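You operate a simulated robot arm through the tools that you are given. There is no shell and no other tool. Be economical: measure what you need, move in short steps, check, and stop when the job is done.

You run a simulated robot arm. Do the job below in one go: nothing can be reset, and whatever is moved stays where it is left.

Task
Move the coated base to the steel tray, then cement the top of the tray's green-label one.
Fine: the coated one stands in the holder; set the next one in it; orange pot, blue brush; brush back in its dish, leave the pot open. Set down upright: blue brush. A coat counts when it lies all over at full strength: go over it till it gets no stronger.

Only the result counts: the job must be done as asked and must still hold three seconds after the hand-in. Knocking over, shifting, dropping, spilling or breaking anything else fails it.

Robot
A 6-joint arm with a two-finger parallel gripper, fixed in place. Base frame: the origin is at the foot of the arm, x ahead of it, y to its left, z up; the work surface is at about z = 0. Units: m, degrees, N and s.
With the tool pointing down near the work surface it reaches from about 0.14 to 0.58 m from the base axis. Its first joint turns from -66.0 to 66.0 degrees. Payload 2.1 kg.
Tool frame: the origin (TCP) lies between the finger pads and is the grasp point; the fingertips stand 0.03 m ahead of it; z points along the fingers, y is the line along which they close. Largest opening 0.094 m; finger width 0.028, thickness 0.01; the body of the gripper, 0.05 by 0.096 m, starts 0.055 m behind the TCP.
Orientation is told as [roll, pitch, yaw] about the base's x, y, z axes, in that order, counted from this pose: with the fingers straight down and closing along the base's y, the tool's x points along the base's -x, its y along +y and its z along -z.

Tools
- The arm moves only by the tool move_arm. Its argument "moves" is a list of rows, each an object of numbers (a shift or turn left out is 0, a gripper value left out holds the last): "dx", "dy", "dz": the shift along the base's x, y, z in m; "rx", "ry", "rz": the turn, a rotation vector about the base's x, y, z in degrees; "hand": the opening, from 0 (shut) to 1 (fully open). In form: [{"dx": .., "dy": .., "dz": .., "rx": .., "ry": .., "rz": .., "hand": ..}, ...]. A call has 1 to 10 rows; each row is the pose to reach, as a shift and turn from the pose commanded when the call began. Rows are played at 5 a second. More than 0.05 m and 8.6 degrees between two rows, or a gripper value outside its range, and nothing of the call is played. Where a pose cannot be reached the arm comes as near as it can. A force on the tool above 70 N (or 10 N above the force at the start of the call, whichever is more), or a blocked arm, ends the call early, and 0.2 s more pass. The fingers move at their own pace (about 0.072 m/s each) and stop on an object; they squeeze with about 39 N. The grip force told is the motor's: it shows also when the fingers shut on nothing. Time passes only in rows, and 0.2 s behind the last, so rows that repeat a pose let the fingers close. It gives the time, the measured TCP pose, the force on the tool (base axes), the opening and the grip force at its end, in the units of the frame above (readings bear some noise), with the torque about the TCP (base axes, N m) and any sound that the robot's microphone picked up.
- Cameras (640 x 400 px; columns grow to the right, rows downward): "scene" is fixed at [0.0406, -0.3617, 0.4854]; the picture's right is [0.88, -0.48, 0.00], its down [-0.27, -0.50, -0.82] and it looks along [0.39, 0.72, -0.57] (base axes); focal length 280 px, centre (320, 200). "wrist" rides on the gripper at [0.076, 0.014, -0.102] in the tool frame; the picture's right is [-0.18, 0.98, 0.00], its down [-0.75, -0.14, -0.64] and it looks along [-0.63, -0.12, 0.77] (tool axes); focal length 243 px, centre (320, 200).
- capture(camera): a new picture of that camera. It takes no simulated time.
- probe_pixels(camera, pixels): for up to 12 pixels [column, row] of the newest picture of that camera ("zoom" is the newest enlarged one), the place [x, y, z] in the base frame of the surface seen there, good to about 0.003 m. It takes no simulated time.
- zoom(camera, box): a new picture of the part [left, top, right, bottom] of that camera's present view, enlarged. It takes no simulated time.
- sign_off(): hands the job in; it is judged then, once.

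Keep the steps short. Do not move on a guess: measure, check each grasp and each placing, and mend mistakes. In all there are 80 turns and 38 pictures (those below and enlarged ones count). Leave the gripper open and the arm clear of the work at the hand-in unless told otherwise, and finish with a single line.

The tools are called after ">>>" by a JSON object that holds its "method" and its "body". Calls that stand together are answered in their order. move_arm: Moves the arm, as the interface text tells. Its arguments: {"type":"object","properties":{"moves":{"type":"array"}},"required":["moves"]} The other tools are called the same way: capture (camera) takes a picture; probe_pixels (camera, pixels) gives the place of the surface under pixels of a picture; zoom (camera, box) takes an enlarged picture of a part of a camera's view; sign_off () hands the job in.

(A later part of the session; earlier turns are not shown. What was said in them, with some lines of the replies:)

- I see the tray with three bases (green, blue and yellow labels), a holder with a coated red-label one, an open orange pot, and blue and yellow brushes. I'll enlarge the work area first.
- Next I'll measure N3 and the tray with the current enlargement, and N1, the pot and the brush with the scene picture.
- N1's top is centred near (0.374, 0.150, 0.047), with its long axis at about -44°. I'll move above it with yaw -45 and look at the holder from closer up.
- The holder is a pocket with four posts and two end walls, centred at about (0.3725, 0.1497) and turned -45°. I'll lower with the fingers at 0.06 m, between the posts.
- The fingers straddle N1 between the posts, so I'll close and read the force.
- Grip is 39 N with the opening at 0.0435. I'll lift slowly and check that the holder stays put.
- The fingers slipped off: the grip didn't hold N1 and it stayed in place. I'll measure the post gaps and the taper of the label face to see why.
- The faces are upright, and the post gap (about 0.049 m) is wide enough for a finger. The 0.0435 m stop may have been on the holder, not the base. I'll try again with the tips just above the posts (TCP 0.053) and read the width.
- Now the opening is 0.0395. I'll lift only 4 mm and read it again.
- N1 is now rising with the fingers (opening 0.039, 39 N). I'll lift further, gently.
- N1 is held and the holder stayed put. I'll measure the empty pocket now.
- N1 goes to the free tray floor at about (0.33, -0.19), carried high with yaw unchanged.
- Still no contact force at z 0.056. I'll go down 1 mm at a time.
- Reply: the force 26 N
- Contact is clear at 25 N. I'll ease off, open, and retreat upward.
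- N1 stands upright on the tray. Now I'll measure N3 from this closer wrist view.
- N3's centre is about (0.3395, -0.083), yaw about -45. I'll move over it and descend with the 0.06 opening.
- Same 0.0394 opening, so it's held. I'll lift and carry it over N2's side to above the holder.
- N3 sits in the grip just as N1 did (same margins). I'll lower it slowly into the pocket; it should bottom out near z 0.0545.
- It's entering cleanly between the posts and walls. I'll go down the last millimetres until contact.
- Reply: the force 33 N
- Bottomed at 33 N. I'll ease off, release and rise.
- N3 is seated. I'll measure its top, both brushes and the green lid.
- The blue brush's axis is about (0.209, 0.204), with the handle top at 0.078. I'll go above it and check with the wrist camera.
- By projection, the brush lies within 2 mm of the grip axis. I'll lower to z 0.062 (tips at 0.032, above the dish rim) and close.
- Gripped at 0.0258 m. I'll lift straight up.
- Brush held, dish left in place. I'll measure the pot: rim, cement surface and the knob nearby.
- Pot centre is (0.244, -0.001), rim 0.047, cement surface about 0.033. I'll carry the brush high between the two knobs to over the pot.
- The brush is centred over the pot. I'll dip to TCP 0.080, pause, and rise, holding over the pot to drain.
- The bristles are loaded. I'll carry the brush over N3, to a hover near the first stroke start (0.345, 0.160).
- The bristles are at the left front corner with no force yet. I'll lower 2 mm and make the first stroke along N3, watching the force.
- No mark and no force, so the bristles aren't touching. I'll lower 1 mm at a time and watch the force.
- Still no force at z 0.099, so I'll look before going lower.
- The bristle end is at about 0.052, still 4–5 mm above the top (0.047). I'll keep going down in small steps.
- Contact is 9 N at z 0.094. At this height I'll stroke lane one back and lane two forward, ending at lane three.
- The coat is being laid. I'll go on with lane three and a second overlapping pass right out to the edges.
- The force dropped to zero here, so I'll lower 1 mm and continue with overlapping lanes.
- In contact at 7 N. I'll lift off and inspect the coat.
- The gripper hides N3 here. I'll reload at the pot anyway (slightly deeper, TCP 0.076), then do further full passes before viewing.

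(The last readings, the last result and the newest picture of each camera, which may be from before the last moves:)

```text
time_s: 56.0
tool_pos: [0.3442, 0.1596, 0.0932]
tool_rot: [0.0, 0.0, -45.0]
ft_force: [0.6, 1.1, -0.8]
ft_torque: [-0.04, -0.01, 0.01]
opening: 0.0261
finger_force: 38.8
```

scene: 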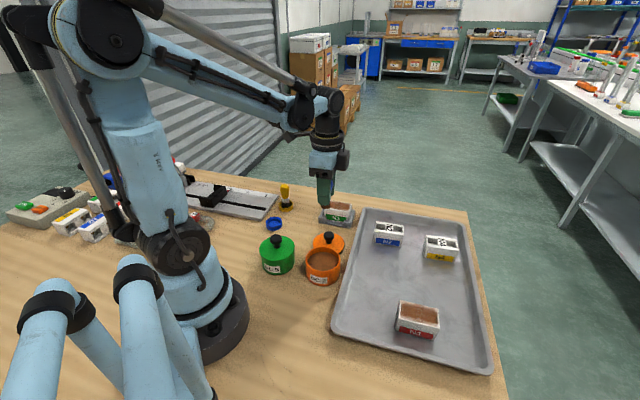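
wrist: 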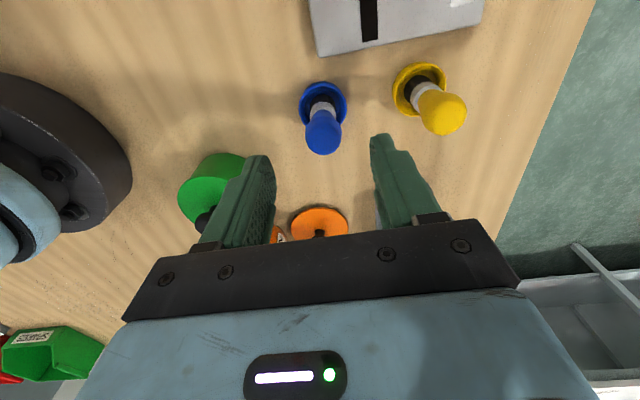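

No force here, so I'll press 1.5 mm more while stroking.

>>> {"method": "move_arm", "body": {"moves": [{"dz": -0.0015}, {"dx": 0.012, "dy": -0.012, "dz": -0.0015}, {"dx": 0.0262, "dy": -0.0262, "dz": -0.0015}, {"dx": 0.041, "dy": -0.041, "dz": -0.0015}, {"dx": 0.0474, "dy": -0.0346, "dz": -0.0015}, {"dx": 0.0325, "dy": -0.0198, "dz": -0.0015}, {"dx": 0.0184, "dy": -0.0057, "dz": -0.0015}, {"dx": 0.0035, "dy": 0.0092, "dz": -0.0015}, {"dx": 0.0106, "dy": 0.0163, "dz": -0.0015}, {"dx": 0.0255, "dy": 0.0014, "dz": -0.0015}]}}

```text
time_s: 58.2
tool_pos: [0.3695, 0.1616, 0.0919]
tool_rot: [0.0, 0.0, -44.9]
ft_force: [-0.2, -0.4, -0.9]
ft_torque: [0.01, 0.0, -0.02]
opening: 0.0258
finger_force: 38.7
```

Still zero force; the brush may have crept up in the grip a little. I'll find contact again.

>>> {"method": "move_arm", "body": {"moves": [{"dz": -0.001}, {"dz": -0.002}, {"dz": -0.002}]}}

>>> {"method": "zoom", "body": {"camera": "scene", "box": [310, 175, 370, 225]}}

```text
time_s: 59.0
tool_pos: [0.3696, 0.1605, 0.0904]
tool_rot: [0.0, -0.2, -45.0]
ft_force: [-1.4, -1.7, 34.5]
ft_torque: [-0.14, -0.29, -0.05]
opening: 0.0262
finger_force: 39.4
```

```text
8.00 times, centred on (340, 200) of scene
```

zoom: 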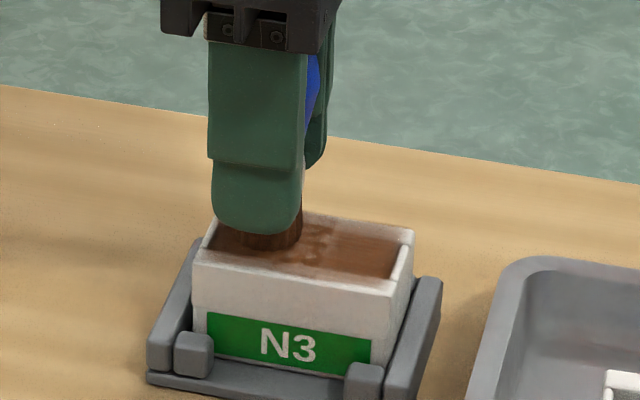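

Contact at 34 N is a bit much, so I'll raise 1 mm and continue over the back half and the middle.

>>> {"method": "move_arm", "body": {"moves": [{"dx": 0.0141, "dy": -0.0141, "dz": 0.001}, {"dx": 0.029, "dy": -0.029, "dz": 0.001}, {"dx": 0.0354, "dy": -0.0226, "dz": 0.001}, {"dx": 0.0205, "dy": -0.0078, "dz": 0.001}, {"dx": 0.0064, "dy": 0.0064, "dz": 0.001}, {"dx": -0.0085, "dy": 0.0212, "dz": 0.001}, {"dx": -0.0184, "dy": 0.0113, "dz": 0.001}, {"dx": -0.0035, "dy": -0.0035, "dz": 0.001}, {"dx": 0.0106, "dy": -0.0177, "dz": 0.001}, {"dx": 0.0255, "dy": -0.0325, "dz": 0.001}]}}

```text
time_s: 61.2
tool_pos: [0.3949, 0.1281, 0.0911]
tool_rot: [0.0, 0.0, -45.0]
ft_force: [-1.7, 1.0, 4.5]
ft_torque: [0.1, -0.04, 0.01]
opening: 0.0259
finger_force: 39.0
```

>>> {"method": "move_arm", "body": {"moves": [{"dx": -0.0057, "dy": -0.0057, "dz": -0.0006}, {"dx": -0.0205, "dy": 0.0092, "dz": -0.0006}, {"dx": -0.0346, "dy": 0.0233, "dz": -0.0006}, {"dx": -0.0495, "dy": 0.0382, "dz": -0.0006}, {"dx": -0.0544, "dy": 0.0332, "dz": -0.0006}, {"dx": -0.0396, "dy": 0.0184, "dz": -0.0006}, {"dx": -0.0255, "dy": 0.0042, "dz": -0.0006}, {"dx": -0.0106, "dy": -0.0106, "dz": -0.0006}, {"dx": 0.0057, "dy": 0.0057, "dz": -0.0006}, {"dx": -0.0092, "dy": 0.0205, "dz": -0.0006}]}}

```text
time_s: 63.4
tool_pos: [0.3865, 0.1488, 0.0904]
tool_rot: [0.1, -0.1, -45.0]
ft_force: [0.4, 0.8, 0.4]
ft_torque: [0.0, -0.03, 0.03]
opening: 0.0257
finger_force: 39.2
```

>>> {"method": "move_arm", "body": {"moves": [{"dx": -0.0141, "dy": 0.0141, "dz": -0.0008}, {"dx": -0.029, "dy": 0.029, "dz": -0.0008}, {"dx": -0.024, "dy": 0.0339, "dz": -0.0008}, {"dx": -0.0092, "dy": 0.0191, "dz": -0.0008}, {"dx": 0.0049, "dy": 0.0049, "dz": -0.0008}, {"dx": 0.0198, "dy": -0.0099, "dz": -0.0008}, {"dx": 0.0113, "dy": -0.0184, "dz": -0.0008}, {"dx": -0.0035, "dy": -0.0035, "dz": -0.0008}, {"dx": -0.0177, "dy": 0.0106, "dz": -0.0008}, {"dx": -0.0325, "dy": 0.0255, "dz": -0.0008}]}}

```text
time_s: 65.6
tool_pos: [0.3521, 0.1753, 0.0905]
tool_rot: [0.0, -0.1, -45.0]
ft_force: [0.9, -1.7, 14.8]
ft_torque: [-0.05, -0.25, -0.02]
opening: 0.0257
finger_force: 39.4
```

In contact at 15 N. I'll lift to the left side so that N3 is in full view, and inspect.

>>> {"method": "move_arm", "body": {"moves": [{"dz": 0.02}, {"dz": 0.05}, {"dz": 0.06, "dx": -0.03}, {"dz": 0.06, "dx": -0.06}, {"dz": 0.06, "dx": -0.09}, {"dz": 0.06, "dx": -0.09}]}}

>>> {"method": "zoom", "body": {"camera": "scene", "box": [310, 190, 370, 230]}}

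```text
time_s: 67.0
tool_pos: [0.2638, 0.175, 0.1489]
tool_rot: [0.2, 0.0, -45.0]
ft_force: [-0.3, 0.7, -0.1]
ft_torque: [0.01, 0.01, 0.05]
opening: 0.026
finger_force: 39.3
```

```text
10.00 times, centred on (340, 210) of scene
```

zoom: 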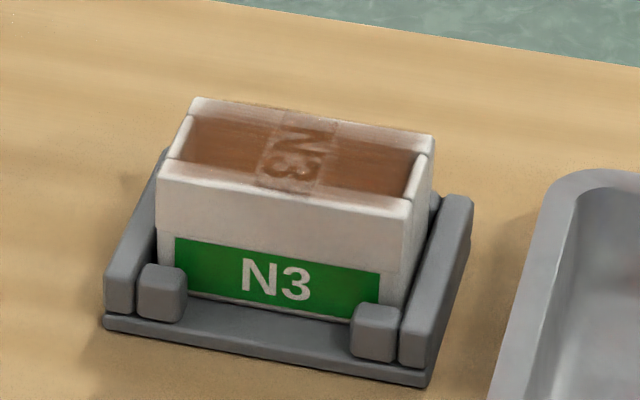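

The coat is much like N1's, but slightly lighter near the label. I'll reload once more and go over it again to make sure it gets no stronger.

>>> {"method": "move_arm", "body": {"moves": [{"dx": -0.004, "dy": -0.044}, {"dx": -0.008, "dy": -0.088}, {"dx": -0.013, "dy": -0.132}, {"dx": -0.0187, "dy": -0.1747}, {"dx": -0.0187, "dy": -0.1747, "dz": -0.035}, {"dx": -0.0187, "dy": -0.1747, "dz": -0.062}, {"dx": -0.0187, "dy": -0.1747, "dz": -0.0753}, {"dx": -0.0187, "dy": -0.1747, "dz": -0.0753}, {"dx": -0.0187, "dy": -0.1747, "dz": -0.055}, {"dx": -0.0187, "dy": -0.1747, "dz": -0.035}]}}

```text
time_s: 69.2
tool_pos: [0.2449, 0.0012, 0.115]
tool_rot: [0.0, 0.0, -45.0]
ft_force: [-0.3, -0.8, 0.4]
ft_torque: [0.0, 0.02, -0.02]
opening: 0.0258
finger_force: 38.8
```

>>> {"method": "move_arm", "body": {"moves": [{"dz": 0.03}, {"dx": 0.02, "dy": 0.032, "dz": 0.03}, {"dx": 0.04, "dy": 0.064, "dz": 0.03}, {"dx": 0.06, "dy": 0.096, "dz": 0.03}, {"dx": 0.08, "dy": 0.128, "dz": 0.03}, {"dx": 0.1002, "dy": 0.1606, "dz": 0.03}, {"dx": 0.1002, "dy": 0.1606, "dz": -0.002}, {"dx": 0.1002, "dy": 0.1606, "dz": -0.018}, {"dx": 0.1002, "dy": 0.1606, "dz": -0.0235}, {"dx": 0.1002, "dy": 0.1606, "dz": -0.0248}]}}

```text
time_s: 71.4
tool_pos: [0.3441, 0.1596, 0.0907]
tool_rot: [0.1, 0.0, -45.0]
ft_force: [-0.3, 0.6, -0.7]
ft_torque: [0.0, -0.04, -0.02]
opening: 0.0262
finger_force: 38.5
```

>>> {"method": "move_arm", "body": {"moves": [{"dz": -0.001}, {"dx": 0.012, "dy": -0.012, "dz": -0.001}, {"dx": 0.0262, "dy": -0.0262, "dz": -0.001}, {"dx": 0.041, "dy": -0.041, "dz": -0.001}, {"dx": 0.046, "dy": -0.0361, "dz": -0.001}, {"dx": 0.0311, "dy": -0.0212, "dz": -0.001}, {"dx": 0.017, "dy": -0.0071, "dz": -0.001}, {"dx": 0.0021, "dy": 0.0078, "dz": -0.001}, {"dx": 0.0064, "dy": 0.012, "dz": -0.001}, {"dx": 0.0212, "dy": -0.0028, "dz": -0.001}]}}

```text
time_s: 73.6
tool_pos: [0.3671, 0.1571, 0.0891]
tool_rot: [-0.1, 0.0, -45.1]
ft_force: [0.0, 0.0, -0.1]
ft_torque: [-0.01, -0.01, 0.0]
opening: 0.0261
finger_force: 39.3
```

>>> {"method": "move_arm", "body": {"moves": [{"dz": -0.0007}, {"dz": -0.0014}, {"dz": -0.0014}]}}

```text
time_s: 74.4
tool_pos: [0.368, 0.1559, 0.0884]
tool_rot: [0.0, 0.0, -45.1]
ft_force: [0.6, -2.1, 16.3]
ft_torque: [-0.14, -0.16, 0.02]
opening: 0.0257
finger_force: 39.1
```

Contact at 16 N. I'll carry on with the middle and back lanes at this height.

>>> {"method": "move_arm", "body": {"moves": [{"dx": 0.0141, "dy": -0.0141}, {"dx": 0.029, "dy": -0.029}, {"dx": 0.0346, "dy": -0.0233}, {"dx": 0.0198, "dy": -0.0085, "dz": -0.0002}, {"dx": 0.0057, "dy": 0.0057, "dz": -0.0003}, {"dx": -0.0092, "dy": 0.0205, "dz": -0.0004}, {"dx": -0.0042, "dy": 0.0255, "dz": -0.0005}, {"dx": 0.0106, "dy": 0.0106, "dz": -0.0006}, {"dx": 0.0247, "dy": -0.0035, "dz": -0.0007}, {"dx": 0.0396, "dy": -0.0184, "dz": -0.0008}]}}

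```text
time_s: 76.6
tool_pos: [0.4059, 0.138, 0.0865]
tool_rot: [0.0, 0.0, -45.0]
ft_force: [-1.5, 1.1, 7.5]
ft_torque: [0.07, 0.05, 0.03]
opening: 0.0262
finger_force: 38.6
```

>>> {"method": "move_arm", "body": {"moves": [{"dx": -0.0148, "dy": -0.0148, "dz": -0.0003}, {"dx": -0.0297, "dy": 0.0, "dz": -0.0004}, {"dx": -0.0438, "dy": 0.0141, "dz": -0.0006}, {"dx": -0.0587, "dy": 0.029, "dz": -0.0007}, {"dx": -0.0643, "dy": 0.0233, "dz": -0.0008}, {"dx": -0.0495, "dy": 0.0085, "dz": -0.0009}, {"dx": -0.0354, "dy": -0.0057, "dz": -0.001}, {"dx": -0.0205, "dy": -0.0205, "dz": -0.0011}, {"dx": -0.0354, "dy": -0.0057, "dz": -0.0012}, {"dx": -0.0495, "dy": 0.0085, "dz": -0.0013}]}}

```text
time_s: 78.8
tool_pos: [0.3563, 0.1475, 0.0866]
tool_rot: [0.1, -0.2, -45.0]
ft_force: [7.2, -6.9, 28.3]
ft_torque: [-0.28, -0.42, -0.02]
opening: 0.0262
finger_force: 38.9
```

In contact throughout. I'll lift off to the left and compare.

>>> {"method": "move_arm", "body": {"moves": [{"dz": 0.02}, {"dz": 0.05}, {"dz": 0.065, "dx": -0.03, "dy": 0.01}, {"dz": 0.065, "dx": -0.06, "dy": 0.02}, {"dz": 0.065, "dx": -0.093, "dy": 0.027}, {"dz": 0.065, "dx": -0.093, "dy": 0.027}]}}

>>> {"method": "zoom", "body": {"camera": "scene", "box": [310, 190, 370, 230]}}

```text
time_s: 80.2
tool_pos: [0.2639, 0.1737, 0.1519]
tool_rot: [0.0, 0.0, -44.9]
ft_force: [0.4, 0.0, -0.5]
ft_torque: [0.02, 0.02, 0.03]
opening: 0.0262
finger_force: 39.1
```

```text
10.00 times, centred on (340, 210) of scene
```

zoom: 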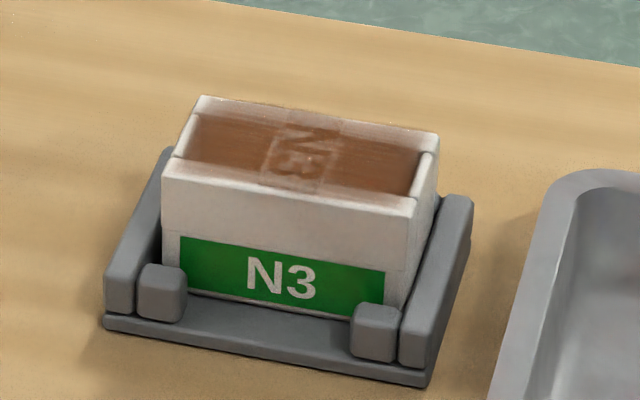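

It got stronger, so it's not yet saturated. The brush has also crept up about 8 mm in the grip. I'll stand it in its dish to regrip it lower, first hovering just above.

>>> {"method": "move_arm", "body": {"moves": [{"dx": -0.027, "dy": 0.015}, {"dx": -0.0535, "dy": 0.0301}, {"dx": -0.0535, "dy": 0.0301, "dz": -0.03}, {"dx": -0.0535, "dy": 0.0301, "dz": -0.06}, {"dx": -0.0535, "dy": 0.0301, "dz": -0.08}, {"dx": -0.0535, "dy": 0.0301, "dz": -0.088}, {"dx": -0.0535, "dy": 0.0301, "dz": -0.091}, {"dx": -0.0535, "dy": 0.0301, "dz": -0.091}]}}

```text
time_s: 82.0
tool_pos: [0.209, 0.2042, 0.0595]
tool_rot: [0.1, 0.0, -45.1]
ft_force: [-0.2, -0.3, -0.8]
ft_torque: [-0.01, 0.01, -0.01]
opening: 0.0262
finger_force: 39.0
```

>>> {"method": "move_arm", "body": {"moves": [{"dz": -0.001}, {"dz": -0.002}, {"dz": -0.003}, {"dz": -0.0035}, {"dz": -0.0035}]}}

```text
time_s: 83.2
tool_pos: [0.2109, 0.2059, 0.0557]
tool_rot: [-0.1, 0.0, -45.1]
ft_force: [-0.5, 0.3, -1.1]
ft_torque: [-0.03, -0.01, 0.02]
opening: 0.0261
finger_force: 38.6
```

Still no contact at z 0.0555. I'll go on in half-millimetre steps.

>>> {"method": "move_arm", "body": {"moves": [{"dz": -0.0005}, {"dz": -0.001}, {"dz": -0.0015}, {"dz": -0.0015}]}}

```text
time_s: 84.2
tool_pos: [0.2101, 0.2036, 0.0542]
tool_rot: [0.0, 0.0, -45.0]
ft_force: [-0.4, -0.3, -0.8]
ft_torque: [-0.01, -0.01, 0.01]
opening: 0.0265
finger_force: 38.6
```

>>> {"method": "move_arm", "body": {"moves": [{"dz": -0.0005}, {"dz": -0.001}, {"dz": -0.0015}, {"dz": -0.0015}]}}

```text
time_s: 85.2
tool_pos: [0.2094, 0.2039, 0.0531]
tool_rot: [0.1, 0.0, -45.0]
ft_force: [-0.3, 0.3, 0.0]
ft_torque: [0.03, -0.03, -0.01]
opening: 0.026
finger_force: 38.4
```

Reckoning back, the brush was pushed up by the pot's cement surface at z 0.033: each dip matches the shift exactly. It now sits about 19 mm high in the grip, so the fingers would hit the dish rim before it touches bottom. I'll stand it gently on the cement inside the pot instead, regrip higher there and reload at the same time. First I'll rise and move over the pot.

>>> {"method": "move_arm", "body": {"moves": [{"dz": 0.04}, {"dz": 0.085}, {"dz": 0.1}, {"dx": 0.007, "dy": -0.041, "dz": 0.1}, {"dx": 0.014, "dy": -0.082, "dz": 0.1}, {"dx": 0.021, "dy": -0.123, "dz": 0.1}, {"dx": 0.028, "dy": -0.164, "dz": 0.1}, {"dx": 0.035, "dy": -0.205, "dz": 0.1}, {"dx": 0.035, "dy": -0.205, "dz": 0.06}, {"dx": 0.035, "dy": -0.205, "dz": 0.026}]}}

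```text
time_s: 87.4
tool_pos: [0.2456, -0.0019, 0.0789]
tool_rot: [0.0, -0.1, -45.0]
ft_force: [-0.5, 0.2, -1.4]
ft_torque: [0.01, 0.02, 0.0]
opening: 0.0262
finger_force: 38.8
```

>>> {"method": "move_arm", "body": {"moves": [{"dz": -0.002}, {"dz": -0.004}, {"dz": -0.005}, {"dz": -0.0055}, {"dz": -0.0055}]}}

```text
time_s: 88.6
tool_pos: [0.2448, -0.0004, 0.0737]
tool_rot: [0.0, 0.0, -45.0]
ft_force: [-0.3, -0.4, -0.8]
ft_torque: [-0.01, -0.01, 0.01]
opening: 0.0262
finger_force: 38.9
```

>>> {"method": "move_arm", "body": {"moves": [{"dz": -0.0005}, {"dz": -0.001}, {"dz": -0.0015}, {"dz": -0.0015}]}}

```text
time_s: 89.6
tool_pos: [0.2446, -0.001, 0.0719]
tool_rot: [0.1, -0.2, -45.0]
ft_force: [-1.3, 0.1, 28.0]
ft_torque: [0.0, -0.11, -0.03]
opening: 0.026
finger_force: 39.3
```

28 N right where predicted. I'll ease off, open a little (0.031), rise 18 mm, and close again.

>>> {"method": "move_arm", "body": {"moves": [{"dz": 0.001}, {"dz": 0.0012, "hand": 0.33}, {"dz": 0.0012}, {"dz": 0.005}, {"dz": 0.011}, {"dz": 0.0177}, {"dz": 0.0177}, {"dz": 0.0177, "hand": 0.0}, {"dz": 0.0177}, {"dz": 0.0177}]}}

```text
time_s: 91.8
tool_pos: [0.2447, -0.0004, 0.0896]
tool_rot: [0.0, -0.1, -45.0]
ft_force: [-0.5, 0.2, 4.4]
ft_torque: [0.04, 0.02, 0.0]
opening: 0.0285
finger_force: 39.1
```

Regripped at 0.0285. I'll lift and carry to N3, hovering just above the expected contact height of 0.1035.

>>> {"method": "move_arm", "body": {"moves": [{"dz": 0.03}, {"dz": 0.065}, {"dx": 0.02, "dy": 0.032, "dz": 0.065}, {"dx": 0.04, "dy": 0.064, "dz": 0.065}, {"dx": 0.06, "dy": 0.096, "dz": 0.065}, {"dx": 0.08, "dy": 0.128, "dz": 0.065}, {"dx": 0.1002, "dy": 0.1606, "dz": 0.065}, {"dx": 0.1002, "dy": 0.1606, "dz": 0.03}, {"dx": 0.1002, "dy": 0.1606, "dz": 0.018}, {"dx": 0.1002, "dy": 0.1606, "dz": 0.0155}]}}

```text
time_s: 94.0
tool_pos: [0.3456, 0.1589, 0.105]
tool_rot: [0.0, 0.1, -45.0]
ft_force: [0.6, 0.6, -0.1]
ft_torque: [0.01, 0.0, 0.01]
opening: 0.0269
finger_force: 38.7
```

>>> {"method": "move_arm", "body": {"moves": [{"dz": -0.001}, {"dz": -0.002}, {"dz": -0.0025}, {"dz": -0.0025}]}}

```text
time_s: 95.0
tool_pos: [0.3441, 0.1593, 0.1024]
tool_rot: [0.1, 0.0, -44.9]
ft_force: [-3.6, 1.2, 27.7]
ft_torque: [0.14, 0.08, 0.0]
opening: 0.0265
finger_force: 39.2
```

Contact is 28 N, so I'll ease 0.6 mm and make a full pass (front and middle lanes first).

>>> {"method": "move_arm", "body": {"moves": [{"dx": 0.012, "dy": -0.012, "dz": 0.0005}, {"dx": 0.0262, "dy": -0.0262, "dz": 0.0005}, {"dx": 0.041, "dy": -0.041, "dz": 0.0005}, {"dx": 0.046, "dy": -0.0361, "dz": 0.0005}, {"dx": 0.0311, "dy": -0.0212, "dz": 0.0005}, {"dx": 0.017, "dy": -0.0071, "dz": 0.0005}, {"dx": 0.0021, "dy": 0.0078, "dz": 0.0005}, {"dx": 0.0064, "dy": 0.012, "dz": 0.0005}, {"dx": 0.0212, "dy": -0.0028, "dz": 0.0005}, {"dx": 0.0354, "dy": -0.017, "dz": 0.0005}]}}

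```text
time_s: 97.2
tool_pos: [0.3805, 0.1443, 0.1035]
tool_rot: [0.2, 0.2, -44.9]
ft_force: [-3.3, 3.8, 14.0]
ft_torque: [0.28, 0.14, 0.04]
opening: 0.0263
finger_force: 39.0
```

>>> {"method": "move_arm", "body": {"moves": [{"dx": 0.0148, "dy": -0.0148}, {"dx": 0.0205, "dy": -0.0092}, {"dx": 0.0057, "dy": 0.0057}, {"dx": -0.0085, "dy": 0.0198}, {"dx": -0.0233, "dy": 0.0346}, {"dx": -0.0184, "dy": 0.0396}, {"dx": -0.0035, "dy": 0.0247}, {"dx": 0.0106, "dy": 0.0106}, {"dx": 0.0255, "dy": -0.0042}, {"dx": 0.0085, "dy": 0.0085}]}}

```text
time_s: 99.4
tool_pos: [0.3902, 0.1522, 0.1038]
tool_rot: [0.1, -0.2, -45.0]
ft_force: [1.2, -0.9, 4.6]
ft_torque: [-0.02, -0.15, 0.0]
opening: 0.0261
finger_force: 39.0
```

>>> {"method": "move_arm", "body": {"moves": [{"dx": -0.0141, "dy": 0.0141, "dz": -0.0004}, {"dx": -0.029, "dy": 0.029, "dz": -0.0004}, {"dx": -0.0346, "dy": 0.0233, "dz": -0.0004}, {"dx": -0.0198, "dy": 0.0085, "dz": -0.0004}, {"dx": -0.0057, "dy": -0.0057, "dz": -0.0004}, {"dx": 0.0092, "dy": -0.0205, "dz": -0.0004}, {"dx": 0.0035, "dy": -0.0262, "dz": -0.0004}, {"dx": -0.0113, "dy": -0.0113, "dz": -0.0004}, {"dx": -0.0255, "dy": 0.0028, "dz": -0.0004}, {"dx": -0.0403, "dy": 0.0177, "dz": -0.0004}]}}

```text
time_s: 101.6
tool_pos: [0.3479, 0.1695, 0.1019]
tool_rot: [0.1, -0.1, -44.9]
ft_force: [2.1, -2.2, 17.8]
ft_torque: [-0.18, -0.13, 0.0]
opening: 0.0263
finger_force: 39.1
```

Last front lanes, then lift off.

>>> {"method": "move_arm", "body": {"moves": [{"dx": -0.0071, "dy": -0.0071}, {"dx": 0.0078, "dy": -0.0219}, {"dx": 0.0219, "dy": -0.0361}, {"dx": 0.0368, "dy": -0.0509}, {"dx": 0.0403, "dy": -0.0474}, {"dx": 0.0255, "dy": -0.0325}, {"dx": 0.0113, "dy": -0.0184}, {"dx": -0.0035, "dy": -0.0035}, {"dx": -0.0035, "dy": -0.0035, "dz": 0.02}, {"dx": -0.0035, "dy": -0.0035, "dz": 0.05}]}}

```text
time_s: 103.8
tool_pos: [0.3451, 0.1651, 0.1535]
tool_rot: [0.1, 0.0, -45.0]
ft_force: [0.1, -0.2, -0.4]
ft_torque: [-0.01, 0.0, 0.01]
opening: 0.0261
finger_force: 38.8
```

Now to the dish: travel at height, lower to just above it, and take one picture of both N3 and the brush.

>>> {"method": "move_arm", "body": {"moves": [{"dx": -0.034, "dy": 0.0097}, {"dx": -0.068, "dy": 0.0194}, {"dx": -0.102, "dy": 0.029}, {"dx": -0.1352, "dy": 0.0387}, {"dx": -0.1352, "dy": 0.0387, "dz": -0.035}, {"dx": -0.1352, "dy": 0.0387, "dz": -0.065}, {"dx": -0.1352, "dy": 0.0387, "dz": -0.082}, {"dx": -0.1352, "dy": 0.0387, "dz": -0.088}, {"dx": -0.1352, "dy": 0.0387, "dz": -0.0895}, {"dx": -0.1352, "dy": 0.0387, "dz": -0.0895}]}}

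>>> {"method": "zoom", "body": {"camera": "scene", "box": [260, 180, 360, 240]}}

```text
time_s: 106.0
tool_pos: [0.2108, 0.2027, 0.0631]
tool_rot: [0.1, -0.1, -45.0]
ft_force: [2.4, -5.4, 34.5]
ft_torque: [-0.17, 0.4, 0.06]
opening: 0.0258
finger_force: 38.5
```

```text
6.40 times, centred on (310, 210) of scene
```

zoom: 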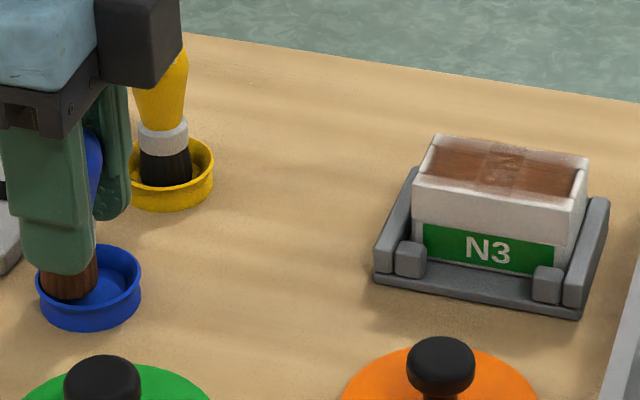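

The coat is now even and dark. But the bristles (68, 280) sit left of the dish centre (90, 285), on the rim at 34 N. I'll raise 8 mm and measure the offset.

>>> {"method": "move_arm", "body": {"moves": [{"dz": 0.004}, {"dz": 0.01}, {"dz": 0.01}]}}

>>> {"method": "probe_pixels", "body": {"camera": "zoom", "pixels": [[45, 285], [56, 285], [68, 285], [80, 285], [94, 280], [139, 280], [39, 297], [88, 247], [88, 310], [125, 260], [66, 293], [110, 285]]}}

```text
time_s: 106.8
tool_pos: [0.2113, 0.2039, 0.0736]
tool_rot: [0.2, -0.1, -45.0]
ft_force: [-0.2, 0.2, -0.3]
ft_torque: [0.03, 0.03, -0.03]
opening: 0.026
finger_force: 38.7
```

```text
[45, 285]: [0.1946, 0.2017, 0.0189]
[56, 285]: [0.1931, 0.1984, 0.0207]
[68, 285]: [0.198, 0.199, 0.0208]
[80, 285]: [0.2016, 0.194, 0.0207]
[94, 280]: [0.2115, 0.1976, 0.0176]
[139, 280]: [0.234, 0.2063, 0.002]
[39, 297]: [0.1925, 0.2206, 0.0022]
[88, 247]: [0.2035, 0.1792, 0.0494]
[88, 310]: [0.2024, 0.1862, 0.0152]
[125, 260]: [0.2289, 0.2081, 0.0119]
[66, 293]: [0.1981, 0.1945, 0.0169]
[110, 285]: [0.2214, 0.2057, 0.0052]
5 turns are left
```

The bristle axis is about 9 mm off, along (+x, -y). I'll shift by (0.008, -0.0045) and lower inside the dish to z 0.054, reading the force and looking.

>>> {"method": "move_arm", "body": {"moves": [{"dx": 0.004, "dy": -0.0022}, {"dx": 0.008, "dy": -0.0045}, {"dx": 0.008, "dy": -0.0045, "dz": -0.004}, {"dx": 0.008, "dy": -0.0045, "dz": -0.008}, {"dx": 0.008, "dy": -0.0045, "dz": -0.011}, {"dx": 0.008, "dy": -0.0045, "dz": -0.014}, {"dx": 0.008, "dy": -0.0045, "dz": -0.017}, {"dx": 0.008, "dy": -0.0045, "dz": -0.0188}, {"dx": 0.008, "dy": -0.0045, "dz": -0.0188}]}}

>>> {"method": "zoom", "body": {"camera": "scene", "box": [255, 195, 295, 235]}}

```text
time_s: 108.8
tool_pos: [0.2184, 0.2001, 0.0551]
tool_rot: [0.0, -0.1, -45.0]
ft_force: [-2.7, -2.3, 35.2]
ft_torque: [-0.17, -0.06, 0.01]
opening: 0.0259
finger_force: 39.2
```

```text
10.00 times, centred on (275, 215) of scene
4 turns are left
```

zoom: 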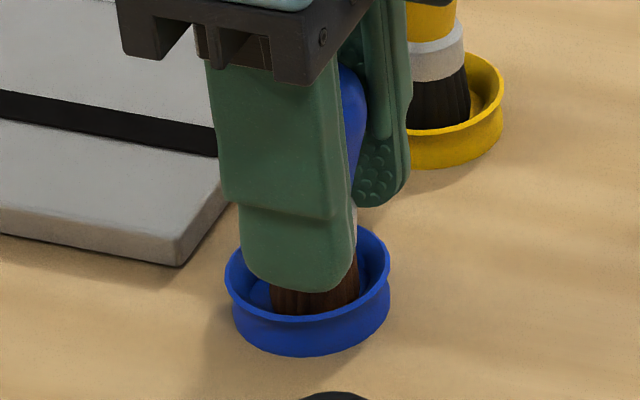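

The bristles stand inside the dish, resting on its floor (35 N). I'll ease off 1.4 mm, open gently, and rise straight up with the fingers clear.

>>> {"method": "move_arm", "body": {"moves": [{"dz": 0.0007}, {"dz": 0.0014}, {"dz": 0.0014, "hand": 0.33}, {"dz": 0.0014, "hand": 0.5}, {"dz": 0.0014, "hand": 0.62}, {"dz": 0.0014, "hand": 0.62}, {"dz": 0.015}, {"dz": 0.04}, {"dz": 0.08}, {"dz": 0.12}]}}

```text
time_s: 111.0
tool_pos: [0.2176, 0.2009, 0.1759]
tool_rot: [0.0, 0.0, -44.9]
ft_force: [-0.6, 0.1, 0.9]
ft_torque: [-0.04, -0.01, 0.01]
opening: 0.0586
finger_force: 0.0
3 turns are left
```

The gripper is open and clear, no sound or force was reported on release, and there are no pictures left, so I'm handing in.

>>> {"method": "sign_off", "body": {}}

```text
The job is handed in.
```

N1 is on the steel tray, and N3 is in the holder with its top cemented from the orange pot; the pot is still open and the blue brush is back in its dish, but I had no pictures left to confirm that the brush stayed upright or that the last coat added no more strength.
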